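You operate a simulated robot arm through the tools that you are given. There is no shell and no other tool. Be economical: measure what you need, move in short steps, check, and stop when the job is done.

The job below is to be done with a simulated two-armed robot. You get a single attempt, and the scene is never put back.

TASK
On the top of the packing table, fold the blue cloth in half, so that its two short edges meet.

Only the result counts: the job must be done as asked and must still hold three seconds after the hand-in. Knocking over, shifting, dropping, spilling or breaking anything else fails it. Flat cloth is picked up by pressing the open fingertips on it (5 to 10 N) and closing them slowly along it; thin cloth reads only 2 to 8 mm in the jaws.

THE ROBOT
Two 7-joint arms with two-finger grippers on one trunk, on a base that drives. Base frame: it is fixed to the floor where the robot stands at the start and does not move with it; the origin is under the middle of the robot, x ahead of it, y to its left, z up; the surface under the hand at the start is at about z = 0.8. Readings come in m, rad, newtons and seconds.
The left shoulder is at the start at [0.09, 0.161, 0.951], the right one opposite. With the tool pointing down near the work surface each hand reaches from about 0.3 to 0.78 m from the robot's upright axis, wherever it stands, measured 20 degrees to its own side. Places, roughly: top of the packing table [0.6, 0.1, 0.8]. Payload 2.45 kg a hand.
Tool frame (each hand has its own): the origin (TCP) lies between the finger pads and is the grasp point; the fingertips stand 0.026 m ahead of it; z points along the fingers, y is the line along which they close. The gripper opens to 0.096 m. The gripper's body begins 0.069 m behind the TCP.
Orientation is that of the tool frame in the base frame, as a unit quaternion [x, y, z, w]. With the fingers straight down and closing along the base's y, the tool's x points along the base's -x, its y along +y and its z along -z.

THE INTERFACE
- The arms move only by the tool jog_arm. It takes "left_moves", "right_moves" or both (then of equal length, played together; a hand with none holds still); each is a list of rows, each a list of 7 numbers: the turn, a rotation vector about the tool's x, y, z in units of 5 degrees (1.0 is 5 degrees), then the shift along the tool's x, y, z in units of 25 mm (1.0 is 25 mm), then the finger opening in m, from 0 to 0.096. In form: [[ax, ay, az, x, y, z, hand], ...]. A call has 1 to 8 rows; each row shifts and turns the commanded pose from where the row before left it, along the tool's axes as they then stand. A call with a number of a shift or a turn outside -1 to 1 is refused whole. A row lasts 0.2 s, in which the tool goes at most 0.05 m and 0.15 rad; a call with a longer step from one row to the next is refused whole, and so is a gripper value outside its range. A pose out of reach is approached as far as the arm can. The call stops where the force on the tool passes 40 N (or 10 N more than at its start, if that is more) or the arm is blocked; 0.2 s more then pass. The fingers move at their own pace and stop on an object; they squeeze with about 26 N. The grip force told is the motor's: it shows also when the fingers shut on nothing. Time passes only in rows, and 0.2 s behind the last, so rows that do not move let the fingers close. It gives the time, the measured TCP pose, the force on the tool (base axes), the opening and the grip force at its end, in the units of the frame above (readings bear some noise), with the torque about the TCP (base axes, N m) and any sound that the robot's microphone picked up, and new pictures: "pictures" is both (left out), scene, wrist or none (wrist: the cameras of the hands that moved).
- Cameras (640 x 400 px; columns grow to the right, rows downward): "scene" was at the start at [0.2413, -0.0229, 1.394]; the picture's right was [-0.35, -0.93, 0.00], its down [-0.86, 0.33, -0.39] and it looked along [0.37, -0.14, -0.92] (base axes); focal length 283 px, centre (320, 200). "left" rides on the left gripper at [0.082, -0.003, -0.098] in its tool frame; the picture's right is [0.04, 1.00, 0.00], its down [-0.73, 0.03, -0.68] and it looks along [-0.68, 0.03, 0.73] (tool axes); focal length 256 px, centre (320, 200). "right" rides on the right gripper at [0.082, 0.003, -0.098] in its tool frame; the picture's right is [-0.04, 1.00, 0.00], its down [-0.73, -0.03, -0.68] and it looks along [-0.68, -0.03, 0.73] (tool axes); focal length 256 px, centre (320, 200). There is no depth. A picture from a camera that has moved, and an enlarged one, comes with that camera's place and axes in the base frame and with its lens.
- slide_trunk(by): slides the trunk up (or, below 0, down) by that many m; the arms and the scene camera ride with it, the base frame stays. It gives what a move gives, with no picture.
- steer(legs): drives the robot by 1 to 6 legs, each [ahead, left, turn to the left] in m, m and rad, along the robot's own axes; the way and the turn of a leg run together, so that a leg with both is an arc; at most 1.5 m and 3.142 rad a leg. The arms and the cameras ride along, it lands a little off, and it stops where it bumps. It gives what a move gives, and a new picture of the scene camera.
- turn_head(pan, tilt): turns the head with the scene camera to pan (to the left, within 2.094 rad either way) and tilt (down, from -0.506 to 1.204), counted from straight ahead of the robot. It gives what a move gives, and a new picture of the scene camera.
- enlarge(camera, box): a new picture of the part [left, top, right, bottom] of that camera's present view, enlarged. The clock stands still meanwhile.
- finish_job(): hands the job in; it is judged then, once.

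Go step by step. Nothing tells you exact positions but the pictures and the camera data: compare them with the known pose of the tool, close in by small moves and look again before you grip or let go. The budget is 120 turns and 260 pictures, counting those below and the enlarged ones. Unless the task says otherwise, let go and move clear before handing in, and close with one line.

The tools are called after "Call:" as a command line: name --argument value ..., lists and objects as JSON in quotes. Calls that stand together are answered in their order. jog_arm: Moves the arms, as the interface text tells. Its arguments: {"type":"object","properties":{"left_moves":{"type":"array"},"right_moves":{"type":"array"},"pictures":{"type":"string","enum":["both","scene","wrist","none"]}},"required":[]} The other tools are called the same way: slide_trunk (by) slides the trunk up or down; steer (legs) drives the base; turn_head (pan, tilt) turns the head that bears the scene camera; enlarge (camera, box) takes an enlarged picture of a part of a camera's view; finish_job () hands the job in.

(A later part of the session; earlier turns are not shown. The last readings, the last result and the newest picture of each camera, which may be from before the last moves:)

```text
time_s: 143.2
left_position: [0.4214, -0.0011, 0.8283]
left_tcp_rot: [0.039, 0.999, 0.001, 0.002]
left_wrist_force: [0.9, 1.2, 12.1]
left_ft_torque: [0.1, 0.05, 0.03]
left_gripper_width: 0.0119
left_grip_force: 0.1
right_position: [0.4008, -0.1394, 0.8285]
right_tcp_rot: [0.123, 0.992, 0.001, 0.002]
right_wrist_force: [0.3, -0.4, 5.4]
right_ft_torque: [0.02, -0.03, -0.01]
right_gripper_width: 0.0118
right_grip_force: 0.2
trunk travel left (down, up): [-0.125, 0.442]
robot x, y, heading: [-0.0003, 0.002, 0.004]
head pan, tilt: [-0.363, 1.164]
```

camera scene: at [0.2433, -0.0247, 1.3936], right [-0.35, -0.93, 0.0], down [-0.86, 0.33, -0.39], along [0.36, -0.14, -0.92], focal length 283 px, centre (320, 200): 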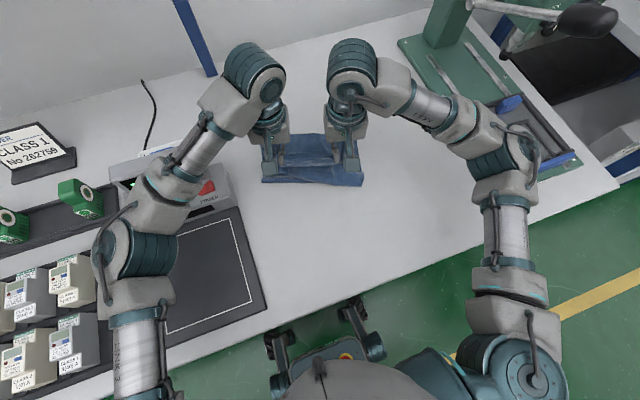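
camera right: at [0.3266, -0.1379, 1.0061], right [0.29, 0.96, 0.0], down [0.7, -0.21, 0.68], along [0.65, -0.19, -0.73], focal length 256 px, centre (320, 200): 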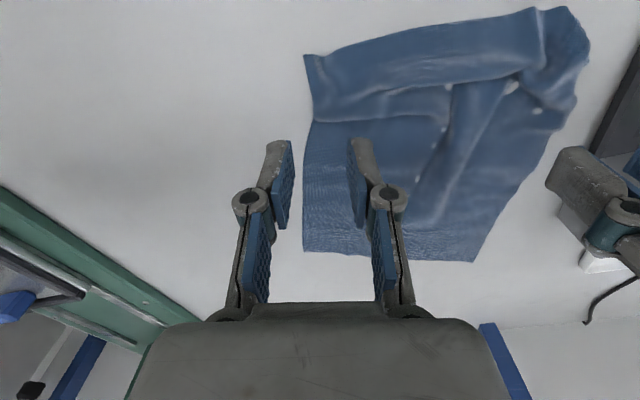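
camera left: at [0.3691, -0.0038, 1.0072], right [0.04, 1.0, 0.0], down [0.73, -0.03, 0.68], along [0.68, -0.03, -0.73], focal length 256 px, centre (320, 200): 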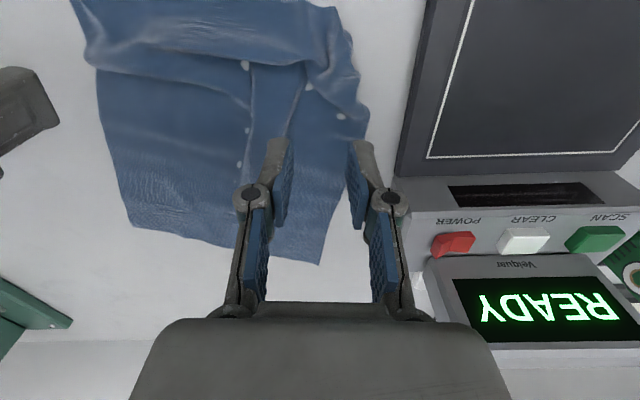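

Call:
jog_arm --left_moves '[[0, 0, 0, 0.26, 0.244, 0, 0.012], [0, 0, 0, 0.26, 0.244, 0, 0.012], [0, 0, 0, 0.26, 0.244, 0, 0.012], [0, 0, 0, 0.26, 0.244, 0, 0.012], [0, 0, 0, 0.26, 0.244, 0, 0.012], [0, 0, 0, 0, 0, -0.9, 0.02], [0, 0, 0, 0.3, 0.9, -0.9, 0.03], [0, 0, 0, 0.3, 0.9, -0.9, 0.03]]' --right_moves '[[0, 0, 0, 0.41, -0.144, 0, 0.012], [0, 0, 0, 0.41, -0.144, 0, 0.012], [0, 0, 0, 0.41, -0.144, 0, 0.012], [0, 0, 0, 0.41, -0.144, 0, 0.012], [0, 0, 0, 0.41, -0.144, 0, 0.012], [0, 0, 0, 0, 0, -0.9, 0.02], [0, 0, 0, 0, -0.9, -0.9, 0.03], [0, 0, 0, 0, -0.9, -0.9, 0.03]]' --pictures "none"

Call:
enlarge --camera "scene" --box '[220, 90, 420, 270]'

```text
time_s: 145.0
left_position: [0.3783, 0.0801, 0.8952]
left_tcp_rot: [0.04, 0.999, 0.001, 0.003]
left_wrist_force: [0.5, 0.2, -0.2]
left_ft_torque: [-0.01, -0.03, 0.04]
left_gripper_width: 0.0302
left_grip_force: 0.0
right_position: [0.3347, -0.1868, 0.8955]
right_tcp_rot: [0.123, 0.992, 0.0, 0.003]
right_wrist_force: [-0.1, -0.3, -0.1]
right_ft_torque: [-0.03, 0.02, -0.01]
right_gripper_width: 0.0302
right_grip_force: 0.0
trunk travel left (down, up): [-0.125, 0.442]
robot x, y, heading: [-0.0021, 0.0053, -0.002]
head pan, tilt: [-0.363, 1.164]
```

```text
2.22 times, centred on (320, 180) of scene
camera zoom: at [0.2393, -0.0227, 1.3945], right [-0.36, -0.93, 0.0], down [-0.86, 0.33, -0.39], along [0.37, -0.14, -0.92], focal length 629 px, centre (320, 244)
```

zoom: 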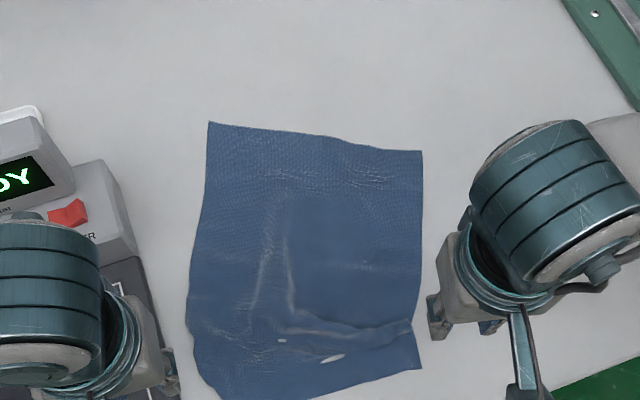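

Much flatter now, with a remaining pleat at the near right and about 30 degrees of rotation. I'll anchor near NL with the left and push the far-right corner forward with the right, which opens the pleat and squares the cloth.

Call:
jog_arm --left_moves '[[0, 0, 0, -0.38, -0.72, 0, 0.012], [0, 0, 0, -0.38, -0.72, 0, 0.012], [0, 0, 0, -0.38, -0.72, 0, 0.012], [0, 0, 0, -0.38, -0.74, 0, 0.012], [0, 0, 0, 0, 0, 0.9, 0.012], [0, 0, 0, 0, 0, 0.9, 0.012], [0, 0, 0, 0, 0, 0.6, 0.012], [0, 0, 0, 0, 0, 0.2, 0.012]]' --right_moves '[[0, 0, 0, -0.99, 0.1, 0, 0.012], [0, 0, 0, -0.99, 0.1, 0, 0.012], [0, 0, 0, -0.99, 0.1, 0, 0.012], [0, 0, 0, -0.99, 0.1, 0, 0.012], [0, 0, 0, -0.99, 0.1, 0, 0.012], [0, 0, 0, -0.99, 0.1, 0, 0.012], [0, 0, 0, -0.99, 0.1, 0, 0.012], [0, 0, 0, -0.99, 0.1, 0, 0.012]]' --pictures "none"

Call:
jog_arm --left_moves '[[0, 0, 0, 0, 0, 0.15, 0.012], [0, 0, 0, 0, 0, 0.05, 0.012], [0, 0, 0, 0, 0, 0, 0.012], [0, 0, 0, 0, 0, 0, 0.012], [0, 0, 0, 0, 0, 0, 0.012], [0, 0, 0, 0, 0, 0, 0.012]]' --right_moves '[[0, 0, 0, 0, 0, 0.9, 0.012], [0, 0, 0, 0, 0, 0.9, 0.012], [0, 0, 0, 0, 0, 0.6, 0.012], [0, 0, 0, 0, 0, 0.25, 0.012], [0, 0, 0, 0, 0, 0.1, 0.012], [0, 0, 0, 0, 0, 0, 0.012]]' --pictures "none"

```text
time_s: 146.8
left_position: [0.4124, 0.0036, 0.829]
left_tcp_rot: [0.039, 0.999, 0.001, 0.002]
left_wrist_force: [0.0, 0.1, 0.8]
left_ft_torque: [0.02, 0.0, -0.03]
left_gripper_width: 0.012
left_grip_force: 0.1
right_position: [0.5349, -0.2172, 0.8964]
right_tcp_rot: [0.124, 0.992, -0.001, 0.001]
right_wrist_force: [0.0, 0.1, -0.6]
right_ft_torque: [-0.01, -0.03, 0.0]
right_gripper_width: 0.012
right_grip_force: 0.0
trunk travel left (down, up): [-0.125, 0.442]
robot x, y, heading: [0.0005, 0.0027, 0.0]
head pan, tilt: [-0.363, 1.164]
```

```text
time_s: 148.3
left_position: [0.4094, 0.0031, 0.8265]
left_tcp_rot: [0.04, 0.999, 0.0, 0.006]
left_wrist_force: [-2.1, 1.3, 10.3]
left_ft_torque: [0.12, 0.17, -0.01]
left_gripper_width: 0.0119
left_grip_force: 0.1
right_position: [0.5308, -0.2165, 0.8281]
right_tcp_rot: [0.123, 0.992, 0.0, 0.004]
right_wrist_force: [0.1, -0.6, 0.3]
right_ft_torque: [0.01, -0.02, -0.02]
right_gripper_width: 0.0119
right_grip_force: 0.1
trunk travel left (down, up): [-0.125, 0.442]
robot x, y, heading: [0.0006, 0.0006, -0.001]
head pan, tilt: [-0.363, 1.164]
stopped in row 6 (left hand): the force on the tool passed its limit at 41 N (the readings are from after the stop); the commanded pose is now the measured one
```

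Call:
jog_arm --right_moves '[[0, 0, 0, 0, 0, 0.1, 0.012], [0, 0, 0, -0.53, 0.077, 0.01, 0.012], [0, 0, 0, -0.53, 0.077, 0, 0.012], [0, 0, 0, -0.53, 0.077, 0, 0.012], [0, 0, 0, -0.53, 0.077, 0, 0.012], [0, 0, 0, -0.53, 0.077, 0, 0.012]]' --pictures "none"

Call:
enlarge --camera "scene" --box '[220, 90, 420, 280]'

```text
time_s: 149.7
left_position: [0.4088, 0.0032, 0.8287]
left_tcp_rot: [0.039, 0.999, -0.001, 0.006]
left_wrist_force: [0.3, -0.2, 0.6]
left_ft_torque: [0.0, 0.02, -0.02]
left_gripper_width: 0.0114
left_grip_force: 0.1
right_position: [0.5961, -0.224, 0.8273]
right_tcp_rot: [0.124, 0.992, 0.001, 0.004]
right_wrist_force: [-2.3, 0.3, 10.8]
right_ft_torque: [0.03, 0.14, 0.02]
right_gripper_width: 0.0114
right_grip_force: 0.1
trunk travel left (down, up): [-0.125, 0.442]
robot x, y, heading: [-0.0012, 0.0024, 0.001]
head pan, tilt: [-0.363, 1.164]
```

```text
2.11 times, centred on (320, 185) of scene
camera zoom: at [0.2398, -0.0225, 1.3945], right [-0.36, -0.93, 0.0], down [-0.86, 0.33, -0.39], along [0.37, -0.14, -0.92], focal length 596 px, centre (320, 232)
```

zoom: 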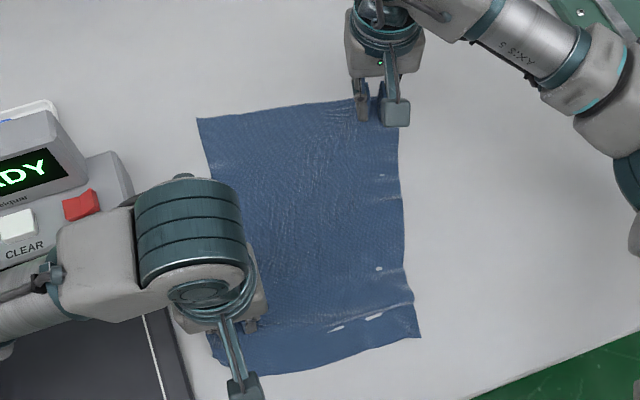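

Now the cloth is flat and square. NL is about (0.382, 0.035), NR (0.335, -0.166), FL (0.669, -0.031) and FR (0.611, -0.262). I'll lift and take both hands above the near corners for the edge pinch.

Call:
jog_arm --left_moves '[[0, 0, 0, 0, 0, -0.9, 0.034], [0, 0, 0, 0, 0, -0.9, 0.034], [0, 0, 0.95, 0.4, 0, -0.6, 0.034], [0, 0, 0.95, 0.45, 0, 0, 0.034], [0, 0, 0, 0, 0, 0, 0.034], [0, 0, 0, 0, 0, 0, 0.034], [0, 0, 0, 0, 0, 0, 0.034], [0, 0, 0, 0, 0, 0, 0.034]]' --right_moves '[[0, 0, 0, 0, 0, -0.9, 0.034], [0, 0, 0, 0, 0, -0.9, 0.034], [0, 0, 0, 1, 0.09, -0.6, 0.034], [0, 0, 0, 1, 0.09, 0, 0.034], [0, 0, 0, 1, 0.09, 0, 0.034], [0, 0, 0, 1, 0.09, 0, 0.034], [0, 0, 0, 1, 0.09, 0, 0.034], [0, 0, 0, 1, 0.09, 0, 0.034]]' --pictures "none"

Call:
jog_arm --right_moves '[[0, 0, 0, 1, 0.09, 0, 0.034], [0, 0, 0, 1, 0.09, 0, 0.034], [0, 0, 0, 1, 0.09, 0, 0.034], [0, 0, 0, 1, 0.09, 0, 0.034], [0, 0, 0, 0.2, 0, 0, 0.034]]' --left_moves '[[0, 0, 0, 0, 0, 0, 0.034], [0, 0, 0, 0, 0, 0, 0.034], [0, 0, 0, 0, 0, 0, 0.034], [0, 0, 0, 0, 0, 0, 0.034], [0, 0, 0, 0, 0, 0, 0.034]]' --pictures "wrist"

```text
time_s: 151.5
left_position: [0.3882, 0.0048, 0.8868]
left_tcp_rot: [0.122, 0.992, 0.0, 0.006]
left_wrist_force: [-1.2, -0.3, -0.4]
left_ft_torque: [0.04, 0.01, 0.0]
left_gripper_width: 0.0339
left_grip_force: 0.1
right_position: [0.4526, -0.1752, 0.8861]
right_tcp_rot: [0.125, 0.992, 0.001, 0.003]
right_wrist_force: [0.3, -0.7, -0.1]
right_ft_torque: [0.0, -0.01, -0.01]
right_gripper_width: 0.034
right_grip_force: 0.0
trunk travel left (down, up): [-0.125, 0.442]
robot x, y, heading: [0.003, 0.0012, 0.002]
head pan, tilt: [-0.363, 1.164]
```

```text
time_s: 152.7
left_position: [0.3886, 0.0046, 0.8877]
left_tcp_rot: [0.121, 0.993, 0.0, 0.005]
left_wrist_force: [0.1, 0.0, -0.2]
left_ft_torque: [-0.02, 0.0, 0.01]
left_gripper_width: 0.0341
left_grip_force: 0.1
right_position: [0.3553, -0.1399, 0.883]
right_tcp_rot: [0.125, 0.992, 0.001, 0.003]
right_wrist_force: [0.2, -1.0, -0.6]
right_ft_torque: [-0.01, -0.01, -0.02]
right_gripper_width: 0.0342
right_grip_force: 0.0
trunk travel left (down, up): [-0.125, 0.442]
robot x, y, heading: [-0.0022, 0.0018, -0.002]
head pan, tilt: [-0.363, 1.164]
camera right: at [0.2753, -0.1178, 0.9817], right [0.28, 0.96, 0.0], down [0.7, -0.21, 0.68], along [0.66, -0.19, -0.73], focal length 256 px, centre (320, 200)
camera left: at [0.3068, 0.0222, 0.9846], right [0.2, 0.98, 0.0], down [0.71, -0.15, 0.69], along [0.67, -0.14, -0.73], focal length 256 px, centre (320, 200)
```

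right: 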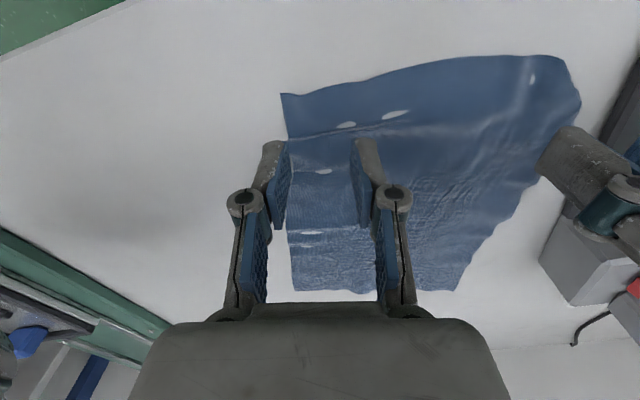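
left: 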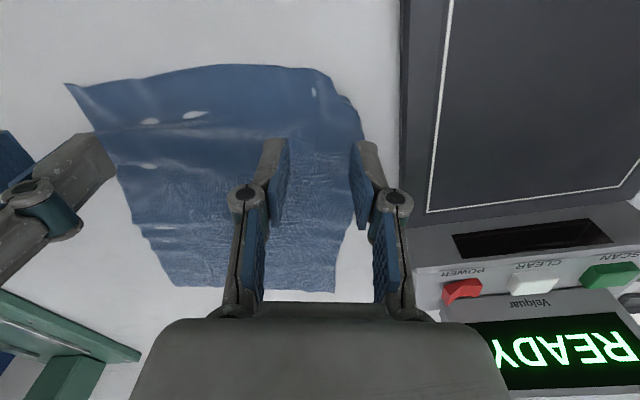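

NL's corner is tucked under by about 2 cm; it should drop open when lifted. I'll pinch the edge just inside it on the left, and 3 cm inside NR on the right.

Call:
jog_arm --left_moves '[[0, 0, 0, 0.27, -0.37, 0, 0.034], [0, 0, 0, 0.27, -0.37, 0.5, 0.034], [0, 0, 0, 0, 0, 0.8, 0.034], [0, 0, 0, 0, 0, 0.7, 0.034], [0, 0, 0, 0, 0, 0.3, 0.034], [0, 0, 0, 0, 0, 0.12, 0.034], [0, 0, 0, 0, 0, 0.06, 0.034], [0, 0, 0, 0, 0, 0, 0.034]]' --right_moves '[[0, 0, 0, 0.1, 0.08, 0, 0.034], [0, 0, 0, 0.1, 0.08, 0.4, 0.034], [0, 0, 0, 0, 0, 0.8, 0.034], [0, 0, 0, 0, 0, 0.6, 0.034], [0, 0, 0, 0, 0, 0.25, 0.034], [0, 0, 0, 0, 0, 0.12, 0.034], [0, 0, 0, 0, 0, 0.06, 0.034], [0, 0, 0, 0, 0, 0, 0.034]]' --pictures "wrist"

```text
time_s: 154.5
left_position: [0.3706, -0.0078, 0.8262]
left_tcp_rot: [0.121, 0.993, -0.001, 0.008]
left_wrist_force: [0.5, 0.0, 24.4]
left_ft_torque: [0.09, 0.11, 0.01]
left_gripper_width: 0.036
left_grip_force: 7.2
right_position: [0.3508, -0.1356, 0.8298]
right_tcp_rot: [0.123, 0.992, 0.0, 0.004]
right_wrist_force: [-1.0, -0.4, -0.2]
right_ft_torque: [-0.01, 0.0, 0.01]
right_gripper_width: 0.0337
right_grip_force: 0.0
trunk travel left (down, up): [-0.125, 0.442]
robot x, y, heading: [0.0006, 0.0024, -0.002]
head pan, tilt: [-0.363, 1.164]
camera right: at [0.2711, -0.1127, 0.9269], right [0.28, 0.96, 0.0], down [0.7, -0.21, 0.69], along [0.66, -0.19, -0.73], focal length 256 px, centre (320, 200)
camera left: at [0.289, 0.0081, 0.9237], right [0.2, 0.98, 0.0], down [0.71, -0.15, 0.69], along [0.67, -0.14, -0.73], focal length 256 px, centre (320, 200)
```

right: 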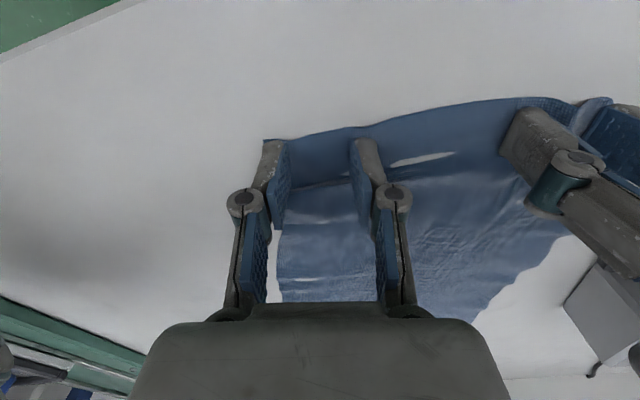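
left: 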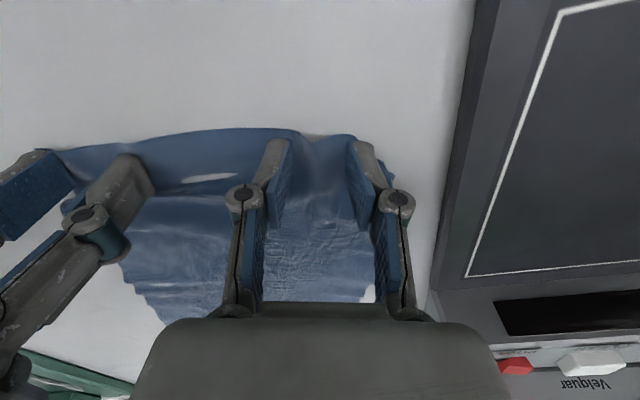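

Both are at the very edge. I'll ease the left, shift both 5 mm inward, press the right, and close slowly.

Call:
jog_arm --left_moves '[[0, 0, 0, 0, 0, -0.12, 0.034], [0, 0, 0, -0.2, 0, 0, 0.034], [0, 0, 0, 0, 0, 0.1, 0.034], [0, 0, 0, 0, 0, 0, 0.034]]' --right_moves '[[0, 0, 0, 0, 0, 0, 0.034], [0, 0, 0, -0.2, 0, 0, 0.034], [0, 0, 0, 0, 0, 0.12, 0.034], [0, 0, 0, 0, 0, 0.04, 0.034]]' --pictures "none"

```text
time_s: 155.5
left_position: [0.3746, -0.0098, 0.8267]
left_tcp_rot: [0.122, 0.992, 0.0, 0.006]
left_wrist_force: [0.0, -0.7, 8.2]
left_ft_torque: [0.0, 0.04, 0.0]
left_gripper_width: 0.035
left_grip_force: 0.0
right_position: [0.3562, -0.1369, 0.8264]
right_tcp_rot: [0.124, 0.992, 0.001, 0.006]
right_wrist_force: [1.4, -1.4, 20.2]
right_ft_torque: [-0.08, 0.03, 0.03]
right_gripper_width: 0.0343
right_grip_force: 0.1
trunk travel left (down, up): [-0.125, 0.442]
robot x, y, heading: [-0.0025, 0.0021, -0.002]
head pan, tilt: [-0.363, 1.164]
```

Call:
jog_arm --left_moves '[[0, 0, 0, 0, 0, 0.02, 0.03], [0, 0, 0, 0, 0, 0, 0.026], [0, 0, 0, 0, 0, 0, 0.022], [0, 0, 0, 0, -0.04, 0, 0.018], [0, 0, 0, 0, -0.04, -0.02, 0.013], [0, 0, 0, 0, -0.04, 0, 0.008], [0, 0, 0, 0, -0.04, 0, 0], [0, 0, 0, 0, 0, 0, 0]]' --right_moves '[[0, 0, 0, 0, 0, -0.02, 0.03], [0, 0, 0, 0, 0, 0, 0.026], [0, 0, 0, 0, 0, 0, 0.022], [0, 0, 0, 0, 0.04, 0, 0.018], [0, 0, 0, 0, 0.04, -0.02, 0.013], [0, 0, 0, 0, 0.04, 0, 0.008], [0, 0, 0, 0, 0.04, 0, 0], [0, 0, 0, 0, 0, 0, 0]]' --pictures "none"

Call:
jog_arm --left_moves '[[0, 0, 0, 0, 0, -0.25, 0], [0, 0, 0, 0, 0, -0.4, 0], [0, 0, 0, 0, 0, -0.5, 0], [0, 0, 0, 0, 0, -0.5, 0]]' --right_moves '[[0, 0, 0, 0, 0, -0.25, 0], [0, 0, 0, 0, 0, -0.4, 0], [0, 0, 0, 0, 0, -0.5, 0], [0, 0, 0, 0, 0, -0.5, 0]]' --pictures "wrist"

```text
time_s: 157.3
left_position: [0.3731, -0.013, 0.8264]
left_tcp_rot: [0.121, 0.993, 0.001, 0.006]
left_wrist_force: [0.7, 1.3, 31.6]
left_ft_torque: [0.22, 0.19, 0.02]
left_gripper_width: 0.0046
left_grip_force: 27.1
right_position: [0.3545, -0.1324, 0.8277]
right_tcp_rot: [0.124, 0.992, -0.001, 0.004]
right_wrist_force: [0.6, 1.1, 2.1]
right_ft_torque: [0.04, 0.01, -0.02]
right_gripper_width: 0.0028
right_grip_force: 23.0
trunk travel left (down, up): [-0.125, 0.442]
robot x, y, heading: [0.004, -0.0047, -0.002]
head pan, tilt: [-0.363, 1.164]
```

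```text
time_s: 158.3
left_position: [0.3742, -0.014, 0.8675]
left_tcp_rot: [0.122, 0.993, 0.0, 0.006]
left_wrist_force: [0.7, -0.3, -0.6]
left_ft_torque: [-0.05, -0.02, -0.01]
left_gripper_width: 0.0039
left_grip_force: 33.1
right_position: [0.3571, -0.1335, 0.8663]
right_tcp_rot: [0.125, 0.992, 0.0, 0.005]
right_wrist_force: [0.1, -0.2, -0.3]
right_ft_torque: [0.0, -0.05, 0.01]
right_gripper_width: 0.0033
right_grip_force: 23.2
trunk travel left (down, up): [-0.125, 0.442]
robot x, y, heading: [0.0013, -0.0031, -0.004]
head pan, tilt: [-0.363, 1.164]
camera right: at [0.2774, -0.1103, 0.9641], right [0.28, 0.96, 0.0], down [0.7, -0.21, 0.68], along [0.66, -0.19, -0.73], focal length 256 px, centre (320, 200)
camera left: at [0.2925, 0.003, 0.9642], right [0.2, 0.98, 0.0], down [0.71, -0.15, 0.69], along [0.67, -0.14, -0.73], focal length 256 px, centre (320, 200)
```

right: 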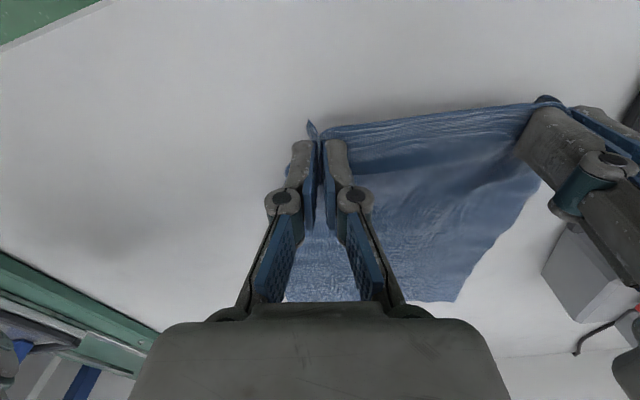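
left: 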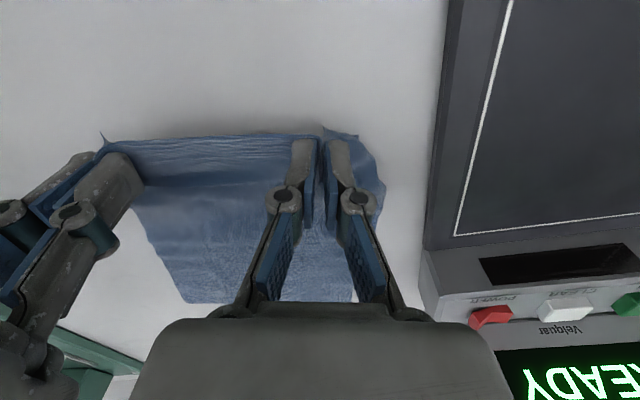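

Both grips are excellent and right at the edge. I measure the far edge from (0.659, -0.028) to (0.592, -0.252), 26.8 cm ahead of the hands. I'll rise until the sheet is taut, then follow an exact 14 cm circle about the midline.

Call:
jog_arm --left_moves '[[0, 0, 0, 0, 0, -0.92, 0], [0, 0, 0, 0, 0, -0.92, 0], [0, 0, 0, -0.52, -0.023, -0.58, 0], [0, 0, 0, -0.59, -0.027, -0.5, 0], [0, 0, 0, -0.66, -0.03, -0.41, 0], [0, 0, 0, -0.7, -0.032, -0.32, 0], [0, 0, 0, -0.74, -0.033, -0.22, 0], [0, 0, 0, -0.76, -0.034, -0.11, 0]]' --right_moves '[[0, 0, 0, 0, 0, -0.92, 0], [0, 0, 0, 0, 0, -0.92, 0], [0, 0, 0, -0.52, -0.023, -0.58, 0], [0, 0, 0, -0.59, -0.027, -0.5, 0], [0, 0, 0, -0.66, -0.03, -0.41, 0], [0, 0, 0, -0.7, -0.032, -0.32, 0], [0, 0, 0, -0.74, -0.033, -0.22, 0], [0, 0, 0, -0.76, -0.034, -0.11, 0]]' --pictures "none"

Call:
enlarge --camera "scene" --box '[220, 90, 420, 250]'

```text
time_s: 160.1
left_position: [0.4686, -0.0431, 0.9675]
left_tcp_rot: [0.122, 0.993, 0.001, 0.003]
left_wrist_force: [0.8, 0.3, -0.1]
left_ft_torque: [0.01, 0.01, -0.03]
left_gripper_width: 0.0004
left_grip_force: 24.7
right_position: [0.4513, -0.1625, 0.9679]
right_tcp_rot: [0.124, 0.992, 0.0, 0.004]
right_wrist_force: [0.3, 0.3, -0.1]
right_ft_torque: [0.09, 0.0, -0.02]
right_gripper_width: 0.0036
right_grip_force: 24.5
trunk travel left (down, up): [-0.125, 0.442]
robot x, y, heading: [0.005, 0.0029, -0.003]
head pan, tilt: [-0.363, 1.164]
```

```text
2.50 times, centred on (320, 170) of scene
camera zoom: at [0.2426, -0.0243, 1.3937], right [-0.35, -0.93, 0.0], down [-0.86, 0.33, -0.39], along [0.36, -0.14, -0.92], focal length 708 px, centre (320, 275)
```

zoom: 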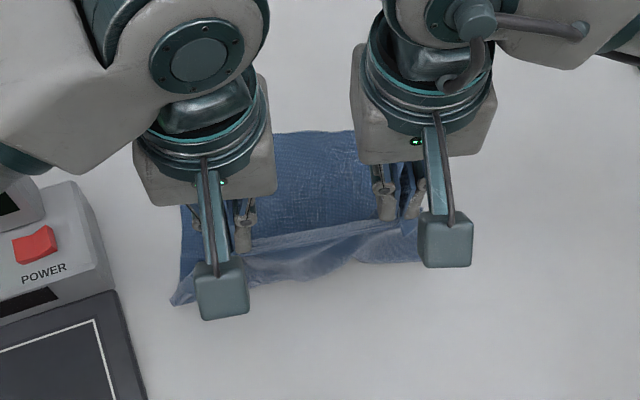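

Call:
enlarge --camera "left" --box '[60, 40, 480, 300]'

```text
1.52 times, centred on (270, 170) of left
camera zoom: at [0.3876, -0.0268, 1.0644], right [0.2, 0.98, 0.0], down [0.71, -0.15, 0.69], along [0.67, -0.14, -0.73], focal length 390 px, centre (396, 246)
```

zoom: 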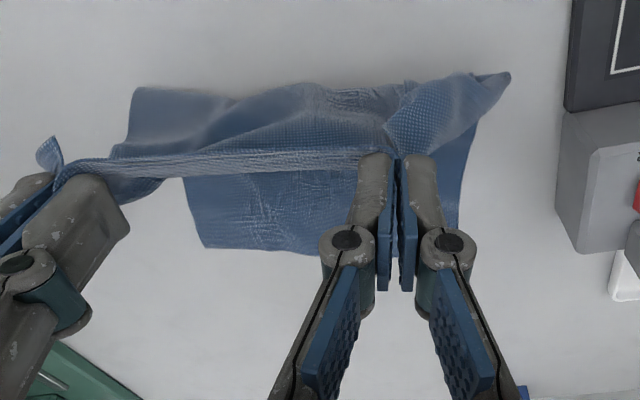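

Both still hold, and the bend sits near the midline (about 14 cm from FR). I'll continue along the circle.

Call:
jog_arm --left_moves '[[0, 0, 0, -0.77, -0.034, 0, 0], [0, 0, 0, -0.76, -0.034, 0.1, 0], [0, 0, 0, -0.74, -0.033, 0.2, 0], [0, 0, 0, -0.71, -0.032, 0.31, 0], [0, 0, 0, -0.66, -0.03, 0.4, 0], [0, 0, 0, -0.6, -0.027, 0.49, 0], [0, 0, 0, -0.53, -0.024, 0.56, 0]]' --right_moves '[[0, 0, 0, -0.77, -0.034, 0, 0], [0, 0, 0, -0.76, -0.034, 0.1, 0], [0, 0, 0, -0.74, -0.033, 0.2, 0], [0, 0, 0, -0.71, -0.032, 0.31, 0], [0, 0, 0, -0.66, -0.03, 0.4, 0], [0, 0, 0, -0.6, -0.027, 0.49, 0], [0, 0, 0, -0.53, -0.024, 0.56, 0]]' --pictures "none"

Call:
enlarge --camera "scene" --box '[220, 90, 420, 250]'

Call:
enlarge --camera "left" --box '[60, 0, 480, 260]'

```text
time_s: 161.7
left_position: [0.5828, -0.0778, 0.9162]
left_tcp_rot: [0.122, 0.993, 0.0, 0.004]
left_wrist_force: [0.2, -0.3, -0.7]
left_ft_torque: [-0.01, 0.04, 0.03]
left_gripper_width: 0.0018
left_grip_force: 23.8
right_position: [0.5681, -0.196, 0.9171]
right_tcp_rot: [0.123, 0.992, 0.0, 0.004]
right_wrist_force: [-0.1, 0.3, -0.4]
right_ft_torque: [-0.03, -0.03, 0.01]
right_gripper_width: 0.0035
right_grip_force: 25.1
trunk travel left (down, up): [-0.125, 0.442]
robot x, y, heading: [0.0002, 0.0033, -0.001]
head pan, tilt: [-0.363, 1.164]
```

```text
2.50 times, centred on (320, 170) of scene
camera zoom: at [0.2439, -0.0251, 1.3935], right [-0.35, -0.93, 0.0], down [-0.86, 0.33, -0.39], along [0.36, -0.14, -0.92], focal length 708 px, centre (320, 275)
```

zoom: 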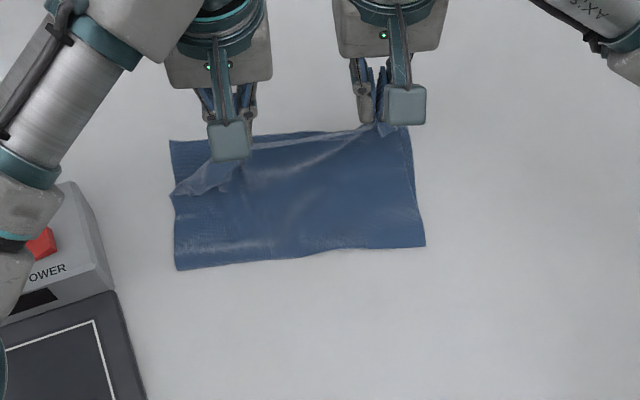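

```text
1.52 times, centred on (270, 130) of left
camera zoom: at [0.5029, -0.0616, 1.0135], right [0.2, 0.98, 0.0], down [0.71, -0.15, 0.69], along [0.67, -0.14, -0.73], focal length 390 px, centre (396, 307)
```

zoom: 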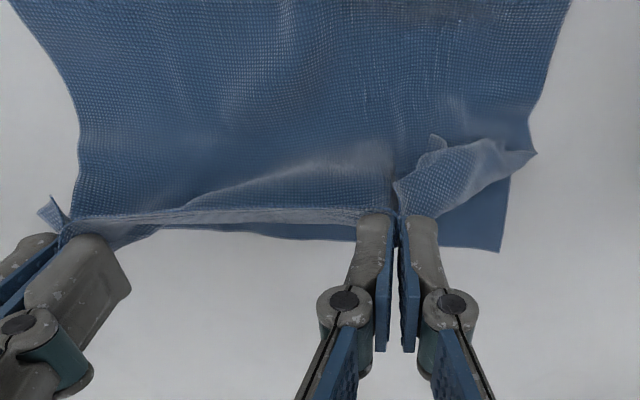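

Beautiful: the edge is straight and the bend lies near the middle. I'll finish the circle onto the far edge.

Call:
jog_arm --left_moves '[[0, 0, 0, -0.48, -0.02, 0.63, 0], [0, 0, 0, -0.4, -0.016, 0.69, 0], [0, 0, 0, -0.3, -0.012, 0.73, 0], [0, 0, 0, -0.2, -0.007, 0.76, 0], [0, 0, 0, -0.07, 0, 0.35, 0], [0, 0, 0, 0, 0, 0, 0]]' --right_moves '[[0, 0, 0, -0.48, -0.02, 0.63, 0], [0, 0, 0, -0.4, -0.016, 0.69, 0], [0, 0, 0, -0.3, -0.012, 0.73, 0], [0, 0, 0, -0.2, -0.007, 0.76, 0], [0, 0, 0, -0.07, 0, 0.35, 0], [0, 0, 0, 0, 0, 0, 0]]' --pictures "none"

Call:
enlarge --camera "left" --box '[60, 0, 480, 260]'

Call:
enlarge --camera "right" --box '[160, 0, 580, 260]'

```text
time_s: 163.1
left_position: [0.6204, -0.0861, 0.8382]
left_tcp_rot: [0.121, 0.993, 0.0, 0.006]
left_wrist_force: [-0.1, -1.2, 0.2]
left_ft_torque: [0.02, 0.03, 0.04]
left_gripper_width: 0.002
left_grip_force: 24.9
right_position: [0.6015, -0.2056, 0.8392]
right_tcp_rot: [0.124, 0.992, 0.0, 0.003]
right_wrist_force: [0.6, 3.4, -1.3]
right_ft_torque: [-0.14, 0.04, -0.03]
right_gripper_width: 0.0034
right_grip_force: 22.7
trunk travel left (down, up): [-0.125, 0.442]
robot x, y, heading: [-0.0001, 0.0014, -0.001]
head pan, tilt: [-0.363, 1.164]
```

```text
1.52 times, centred on (270, 130) of left
camera zoom: at [0.5387, -0.0701, 0.9353], right [0.2, 0.98, 0.0], down [0.71, -0.15, 0.69], along [0.67, -0.14, -0.73], focal length 390 px, centre (396, 307)
```

zoom: 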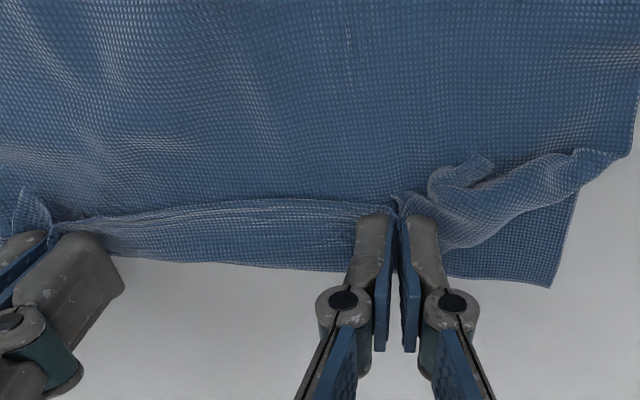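

```text
1.52 times, centred on (370, 130) of right
camera zoom: at [0.5218, -0.1841, 0.9361], right [0.28, 0.96, 0.0], down [0.7, -0.21, 0.68], along [0.66, -0.19, -0.73], focal length 390 px, centre (244, 307)
```

zoom: 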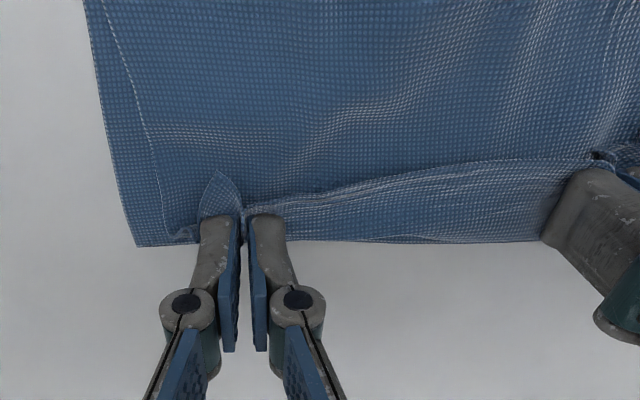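

Very good: the right edge is within 1 cm and the left about 2 cm short, with NL's corner crumpled. I'll nudge the left forward 1.4 cm, then lower and open both slowly.

Call:
jog_arm --left_moves '[[0, 0, 0, -0.3, 0.05, 0, 0], [0, 0, 0, -0.3, 0.05, 0, 0], [0, 0, 0, 0, 0, 0.25, 0], [0, 0, 0, 0, 0, 0.05, 0.006], [0, 0, 0, 0, 0, 0, 0.014], [0, 0, 0, 0, 0, 0, 0.022], [0, 0, 0, 0, 0, 0, 0.03], [0, 0, 0, 0, 0, 0, 0.036]]' --right_moves '[[0, 0, 0, -0.1, -0.05, 0, 0], [0, 0, 0, 0, -0.05, 0, 0], [0, 0, 0, 0, 0, 0.25, 0], [0, 0, 0, 0, 0, 0.05, 0.006], [0, 0, 0, 0, 0, 0, 0.014], [0, 0, 0, 0, 0, 0, 0.022], [0, 0, 0, 0, 0, 0, 0.03], [0, 0, 0, 0, 0, 0, 0.036]]' --pictures "none"

Call:
jog_arm --left_moves '[[0, 0, 0, 0, 0, -0.6, 0.036], [0, 0, 0, 0, 0, -0.8, 0.036], [0, 0, 0, 0.7, 0, -0.8, 0.036], [0, 0, 0, 0.9, 0, -0.4, 0.036], [0, 0, 0, 0.9, 0, 0, 0.036]]' --right_moves '[[0, 0, 0, 0, 0, -0.6, 0.036], [0, 0, 0, 0, 0, -0.8, 0.036], [0, 0, 0, 0.7, 0, -0.8, 0.036], [0, 0, 0, 0.9, 0, -0.4, 0.036], [0, 0, 0, 0.9, 0, 0, 0.036]]' --pictures "none"

Call:
enlarge --camera "left" --box '[60, 40, 480, 300]'

Call:
enlarge --camera "right" --box '[160, 40, 580, 300]'

```text
time_s: 164.9
left_position: [0.6356, -0.0887, 0.8305]
left_tcp_rot: [0.121, 0.993, -0.001, 0.006]
left_wrist_force: [0.2, -0.4, 0.1]
left_ft_torque: [0.02, 0.0, -0.01]
left_gripper_width: 0.0359
left_grip_force: 0.0
right_position: [0.6029, -0.2089, 0.8298]
right_tcp_rot: [0.125, 0.992, 0.0, 0.005]
right_wrist_force: [0.3, -0.5, 0.5]
right_ft_torque: [0.05, -0.01, 0.03]
right_gripper_width: 0.0359
right_grip_force: 0.1
trunk travel left (down, up): [-0.125, 0.442]
robot x, y, heading: [-0.0006, -0.0032, -0.002]
head pan, tilt: [-0.363, 1.164]
```

```text
time_s: 166.1
left_position: [0.5738, -0.0721, 0.8954]
left_tcp_rot: [0.121, 0.993, 0.0, 0.006]
left_wrist_force: [-0.2, 0.0, -0.4]
left_ft_torque: [0.03, -0.01, -0.03]
left_gripper_width: 0.036
left_grip_force: 0.0
right_position: [0.542, -0.1934, 0.8945]
right_tcp_rot: [0.124, 0.992, -0.001, 0.004]
right_wrist_force: [0.5, 0.0, 0.6]
right_ft_torque: [0.02, -0.01, -0.02]
right_gripper_width: 0.0358
right_grip_force: 0.1
trunk travel left (down, up): [-0.125, 0.442]
robot x, y, heading: [-0.0014, -0.0016, -0.0]
head pan, tilt: [-0.363, 1.164]
```

```text
1.52 times, centred on (270, 170) of left
camera zoom: at [0.4919, -0.0559, 0.9931], right [0.2, 0.98, 0.0], down [0.71, -0.15, 0.69], along [0.67, -0.14, -0.73], focal length 390 px, centre (396, 246)
```

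zoom: 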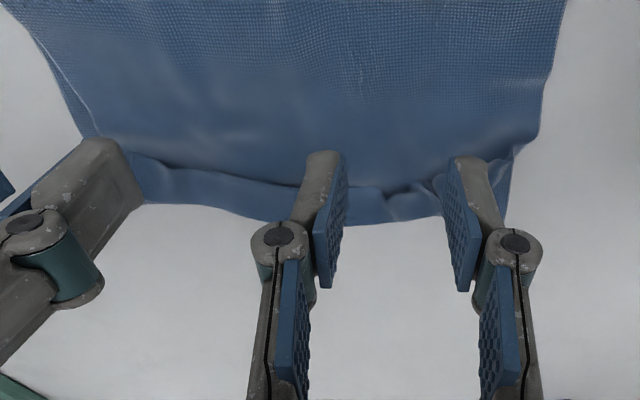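

```text
1.52 times, centred on (370, 170) of right
camera zoom: at [0.4615, -0.171, 0.9928], right [0.28, 0.96, 0.0], down [0.7, -0.21, 0.69], along [0.66, -0.19, -0.73], focal length 390 px, centre (244, 246)
```

zoom: 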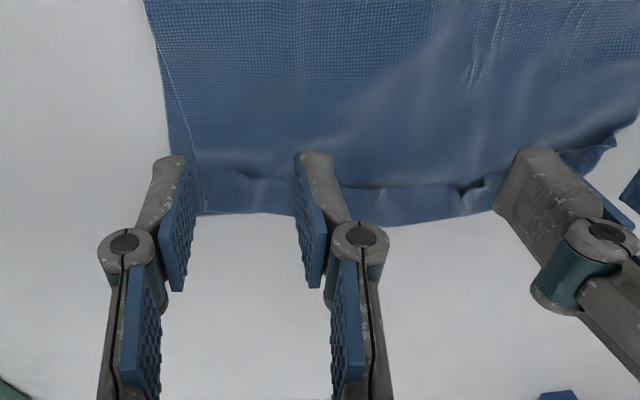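

That is close. I'll back the hands off fully for an unobstructed view.

Call:
jog_arm --left_moves '[[0, 0, 0, 0.9, 0.4, -0.4, 0.036], [0, 0, 0, 0.9, 0.4, -0.2, 0.036], [0, 0, 0, 0.9, 0.4, 0, 0.036], [0, 0, 0, 0.9, 0.4, 0, 0.036], [0, 0, 0, 0.9, 0.4, 0, 0.036]]' --right_moves '[[0, 0, 0, 0.9, -0.5, -0.4, 0.036], [0, 0, 0, 0.9, -0.5, -0.2, 0.036], [0, 0, 0, 0.9, -0.5, 0, 0.036], [0, 0, 0, 0.9, -0.5, 0, 0.036], [0, 0, 0, 0.9, -0.5, 0, 0.036]]' --pictures "none"

Call:
enlarge --camera "scene" --box '[230, 100, 390, 220]'

```text
time_s: 167.3
left_position: [0.4749, 0.0026, 0.9103]
left_tcp_rot: [0.122, 0.993, 0.0, 0.006]
left_wrist_force: [-0.9, 0.8, 1.0]
left_ft_torque: [0.0, 0.01, 0.0]
left_gripper_width: 0.036
left_grip_force: 0.1
right_position: [0.4164, -0.2265, 0.9091]
right_tcp_rot: [0.124, 0.992, 0.0, 0.004]
right_wrist_force: [0.1, -0.3, 0.2]
right_ft_torque: [0.03, 0.0, 0.0]
right_gripper_width: 0.0361
right_grip_force: 0.1
trunk travel left (down, up): [-0.125, 0.442]
robot x, y, heading: [0.0004, -0.0001, -0.001]
head pan, tilt: [-0.363, 1.164]
```

```text
3.33 times, centred on (310, 160) of scene
camera zoom: at [0.2404, -0.0235, 1.3943], right [-0.36, -0.93, 0.0], down [-0.86, 0.33, -0.39], along [0.37, -0.14, -0.92], focal length 943 px, centre (353, 333)
```

zoom: 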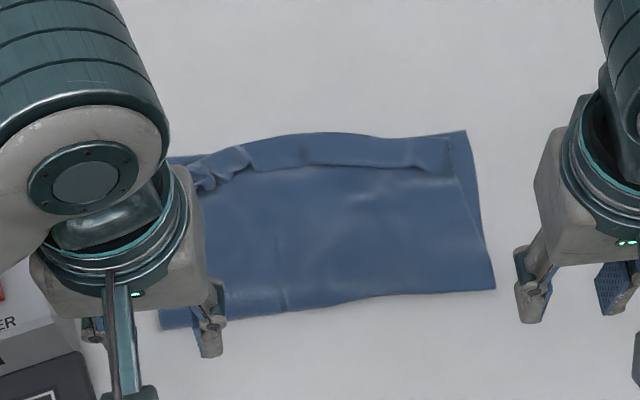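

The fold is neat: the bend is about 13.5 cm from the far edge, and the top edge lies about 2 cm back with its corners slightly bunched. I'll make one corner refinement: straddle both top corners lightly, close, and check.

Call:
jog_arm --left_moves '[[0, 0, 0, -0.97, -0.16, 0, 0.05], [0, 0, 0, -0.97, -0.16, 0, 0.05], [0, 0, 0, -0.97, -0.16, 0, 0.05], [0, 0, 0, -0.97, -0.16, 0, 0.05], [0, 0, 0, -0.97, -0.16, 0, 0.05], [0, 0, 0, -0.97, -0.16, 0, 0.05], [0, 0, 0, -0.97, -0.16, 0, 0.05]]' --right_moves '[[0, 0, 0, -0.935, 0.257, 0, 0.045], [0, 0, 0, -0.935, 0.257, 0, 0.045], [0, 0, 0, -0.935, 0.257, 0, 0.045], [0, 0, 0, -0.935, 0.257, 0, 0.045], [0, 0, 0, -0.935, 0.257, 0, 0.045], [0, 0, 0, -0.935, 0.257, 0, 0.045], [0, 0, 0, -0.935, 0.257, 0, 0.045]]' --pictures "none"

Call:
jog_arm --left_moves '[[0, 0, 0, 0, 0, 0.9, 0.05], [0, 0, 0, 0, 0, 0.9, 0.05], [0, 0, 0, 0, 0, 0.8, 0.05], [0, 0, 0, 0, 0, 0.35, 0.05], [0, 0, 0, 0, 0, 0.05, 0.05]]' --right_moves '[[0, 0, 0, 0, 0, 0.9, 0.045], [0, 0, 0, 0, 0, 0.9, 0.045], [0, 0, 0, 0, 0, 0.8, 0.045], [0, 0, 0, 0, 0, 0.35, 0.045], [0, 0, 0, 0, 0, 0.12, 0.045]]' --pictures "wrist"

```text
time_s: 168.9
left_position: [0.6347, -0.0663, 0.9112]
left_tcp_rot: [0.122, 0.993, 0.001, 0.004]
left_wrist_force: [0.1, 0.5, 0.0]
left_ft_torque: [0.01, 0.02, 0.01]
left_gripper_width: 0.0502
left_grip_force: 0.0
right_position: [0.5883, -0.2242, 0.91]
right_tcp_rot: [0.124, 0.992, 0.001, 0.003]
right_wrist_force: [-0.4, 0.6, 0.2]
right_ft_torque: [-0.02, 0.02, 0.0]
right_gripper_width: 0.045
right_grip_force: 0.1
trunk travel left (down, up): [-0.125, 0.442]
robot x, y, heading: [-0.0003, -0.0, 0.001]
head pan, tilt: [-0.363, 1.164]
```

```text
time_s: 170.1
left_position: [0.6347, -0.0657, 0.836]
left_tcp_rot: [0.121, 0.993, 0.0, 0.005]
left_wrist_force: [0.2, -0.1, -0.6]
left_ft_torque: [0.03, 0.0, -0.02]
left_gripper_width: 0.05
left_grip_force: 0.0
right_position: [0.589, -0.2232, 0.8331]
right_tcp_rot: [0.123, 0.992, 0.002, 0.004]
right_wrist_force: [0.8, -0.7, 0.3]
right_ft_torque: [0.02, -0.03, -0.02]
right_gripper_width: 0.0448
right_grip_force: 0.1
trunk travel left (down, up): [-0.125, 0.442]
robot x, y, heading: [0.0003, 0.0002, 0.002]
head pan, tilt: [-0.363, 1.164]
camera right: at [0.5083, -0.2011, 0.931], right [0.28, 0.96, 0.0], down [0.7, -0.21, 0.68], along [0.66, -0.19, -0.73], focal length 256 px, centre (320, 200)
camera left: at [0.5533, -0.049, 0.9336], right [0.2, 0.98, 0.0], down [0.71, -0.15, 0.69], along [0.67, -0.14, -0.73], focal length 256 px, centre (320, 200)
```

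right: 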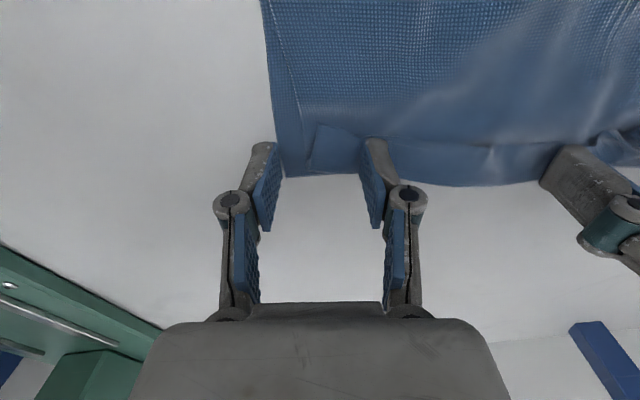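
left: 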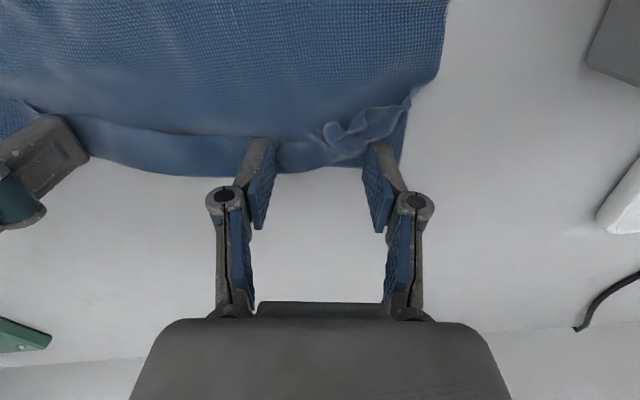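

The right corner flap lies turned back between NR (0.572, -0.219) and FR (0.602, -0.252), and the left bumps are between the fingers. I'll fine-adjust, close lightly and lift slightly to check the grips.

Call:
jog_arm --left_moves '[[0, 0, 0, 0.25, 0.1, 0, 0.05], [0, 0, 0, 0, 0, 0.1, 0.05], [0, 0, 0, 0, 0, 0, 0.04], [0, 0, 0, 0, 0, 0, 0.028], [0, 0, 0, 0, 0, 0, 0.016], [0, 0, 0, 0, 0, 0, 0], [0, 0, 0, 0, 0, 0, 0], [0, 0, 0, 0, 0, -0.5, 0]]' --right_moves '[[0, 0, 0, 0.1, 0.5, -0.1, 0.03], [0, 0, 0, 0, 0, 0.25, 0.03], [0, 0, 0, 0, 0, 0.06, 0.026], [0, 0, 0, 0, 0, 0, 0.02], [0, 0, 0, 0, 0, 0, 0.012], [0, 0, 0, 0, 0, 0, 0], [0, 0, 0, 0, 0, 0, 0], [0, 0, 0, 0, 0, -0.5, 0]]' --pictures "wrist"

```text
time_s: 171.9
left_position: [0.6302, -0.0614, 0.8463]
left_tcp_rot: [0.122, 0.993, 0.001, 0.005]
left_wrist_force: [-0.4, -0.1, 0.3]
left_ft_torque: [-0.01, -0.01, -0.04]
left_gripper_width: 0.0042
left_grip_force: 23.9
right_position: [0.5886, -0.211, 0.8416]
right_tcp_rot: [0.125, 0.992, 0.0, 0.004]
right_wrist_force: [0.1, 0.1, 0.3]
right_ft_torque: [-0.04, -0.04, 0.02]
right_gripper_width: 0.0034
right_grip_force: 24.5
trunk travel left (down, up): [-0.125, 0.442]
robot x, y, heading: [0.0018, -0.0029, 0.003]
head pan, tilt: [-0.363, 1.164]
camera right: at [0.5087, -0.1884, 0.939], right [0.28, 0.96, 0.0], down [0.7, -0.21, 0.68], along [0.66, -0.19, -0.73], focal length 256 px, centre (320, 200)
camera left: at [0.547, -0.0446, 0.9439], right [0.2, 0.98, 0.0], down [0.71, -0.15, 0.69], along [0.67, -0.14, -0.73], focal length 256 px, centre (320, 200)
```

right: 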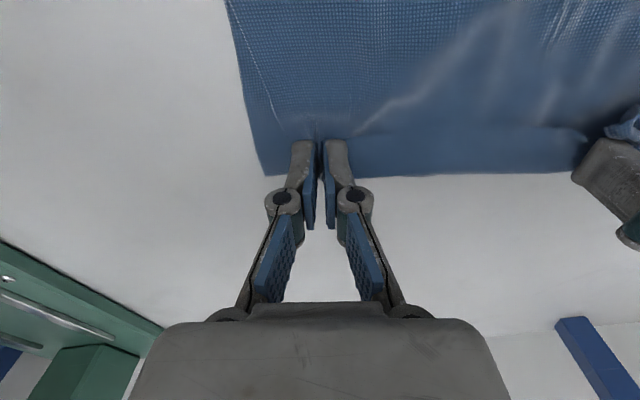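
left: 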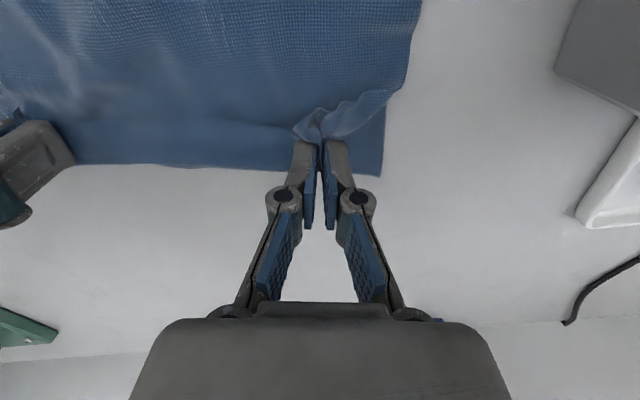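

Excellent: both corners are held singly and the turned strip is straightened. I'll move them onto the far edge, lower, open slowly so the ridges spread outward, and withdraw.

Call:
jog_arm --left_moves '[[0, 0, 0, -0.45, 0.1, 0, 0], [0, 0, 0, -0.44, 0.1, 0.2, 0], [0, 0, 0, 0, 0, 0.4, 0], [0, 0, 0, 0, 0, 0.04, 0.006], [0, 0, 0, 0, 0, 0, 0.014], [0, 0, 0, 0, 0, 0, 0.022], [0, 0, 0, 0, 0, 0, 0.03], [0, 0, 0, 0, 0, 0, 0.036]]' --right_moves '[[0, 0, 0, -0.32, -0.13, 0, 0], [0, 0, 0, -0.31, -0.14, 0.1, 0], [0, 0, 0, 0, 0, 0.32, 0], [0, 0, 0, 0, 0, 0.04, 0.006], [0, 0, 0, 0, 0, 0, 0.014], [0, 0, 0, 0, 0, 0, 0.022], [0, 0, 0, 0, 0, 0, 0.03], [0, 0, 0, 0, 0, 0, 0.036]]' --pictures "none"

Call:
jog_arm --left_moves '[[0, 0, 0, 0, 0, -0.5, 0.04], [0, 0, 0, 0, 0, -0.9, 0.04], [0, 0, 0, 0.5, 0, -0.9, 0.04], [0, 0, 0, 0.9, 0.3, -0.6, 0.04], [0, 0, 0, 0.9, 0.5, 0, 0.04], [0, 0, 0, 0.9, 0.5, 0, 0.04], [0, 0, 0, 0.9, 0.5, 0, 0.04], [0, 0, 0, 0.9, 0.5, 0, 0.04]]' --right_moves '[[0, 0, 0, 0, 0, -0.5, 0.04], [0, 0, 0, 0, 0, -0.9, 0.04], [0, 0, 0, 0.5, 0, -0.9, 0.04], [0, 0, 0, 0.9, -0.3, -0.6, 0.04], [0, 0, 0, 0.9, -0.5, 0, 0.04], [0, 0, 0, 0.9, -0.5, 0, 0.04], [0, 0, 0, 0.9, -0.5, 0, 0.04], [0, 0, 0, 0.9, -0.5, 0, 0.04]]' --pictures "none"

Call:
enlarge --camera "scene" --box '[230, 100, 390, 220]'

```text
time_s: 173.7
left_position: [0.654, -0.0623, 0.8293]
left_tcp_rot: [0.123, 0.992, -0.001, 0.005]
left_wrist_force: [0.2, -0.9, 0.9]
left_ft_torque: [0.02, 0.01, 0.01]
left_gripper_width: 0.0361
left_grip_force: 0.0
right_position: [0.603, -0.2213, 0.8286]
right_tcp_rot: [0.125, 0.992, 0.001, 0.003]
right_wrist_force: [-0.1, 0.1, 1.1]
right_ft_torque: [-0.02, 0.0, 0.02]
right_gripper_width: 0.0357
right_grip_force: 0.1
trunk travel left (down, up): [-0.125, 0.442]
robot x, y, heading: [-0.0002, -0.0015, -0.0]
head pan, tilt: [-0.363, 1.164]
```

```text
time_s: 175.5
left_position: [0.5429, 0.0241, 0.9024]
left_tcp_rot: [0.123, 0.992, 0.0, 0.006]
left_wrist_force: [-0.1, 0.7, -0.4]
left_ft_torque: [-0.01, -0.03, -0.03]
left_gripper_width: 0.0403
left_grip_force: 0.1
right_position: [0.4647, -0.2462, 0.9014]
right_tcp_rot: [0.125, 0.992, 0.0, 0.004]
right_wrist_force: [0.0, 0.4, -0.2]
right_ft_torque: [-0.04, -0.04, 0.02]
right_gripper_width: 0.04
right_grip_force: 0.0
trunk travel left (down, up): [-0.125, 0.442]
robot x, y, heading: [0.0011, -0.0009, -0.002]
head pan, tilt: [-0.363, 1.164]
```

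```text
3.33 times, centred on (310, 160) of scene
camera zoom: at [0.2406, -0.0233, 1.3943], right [-0.36, -0.93, 0.0], down [-0.86, 0.33, -0.39], along [0.37, -0.14, -0.92], focal length 943 px, centre (353, 333)
```

zoom: 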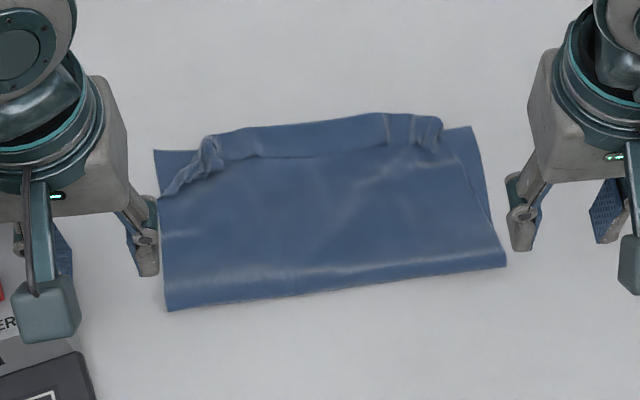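

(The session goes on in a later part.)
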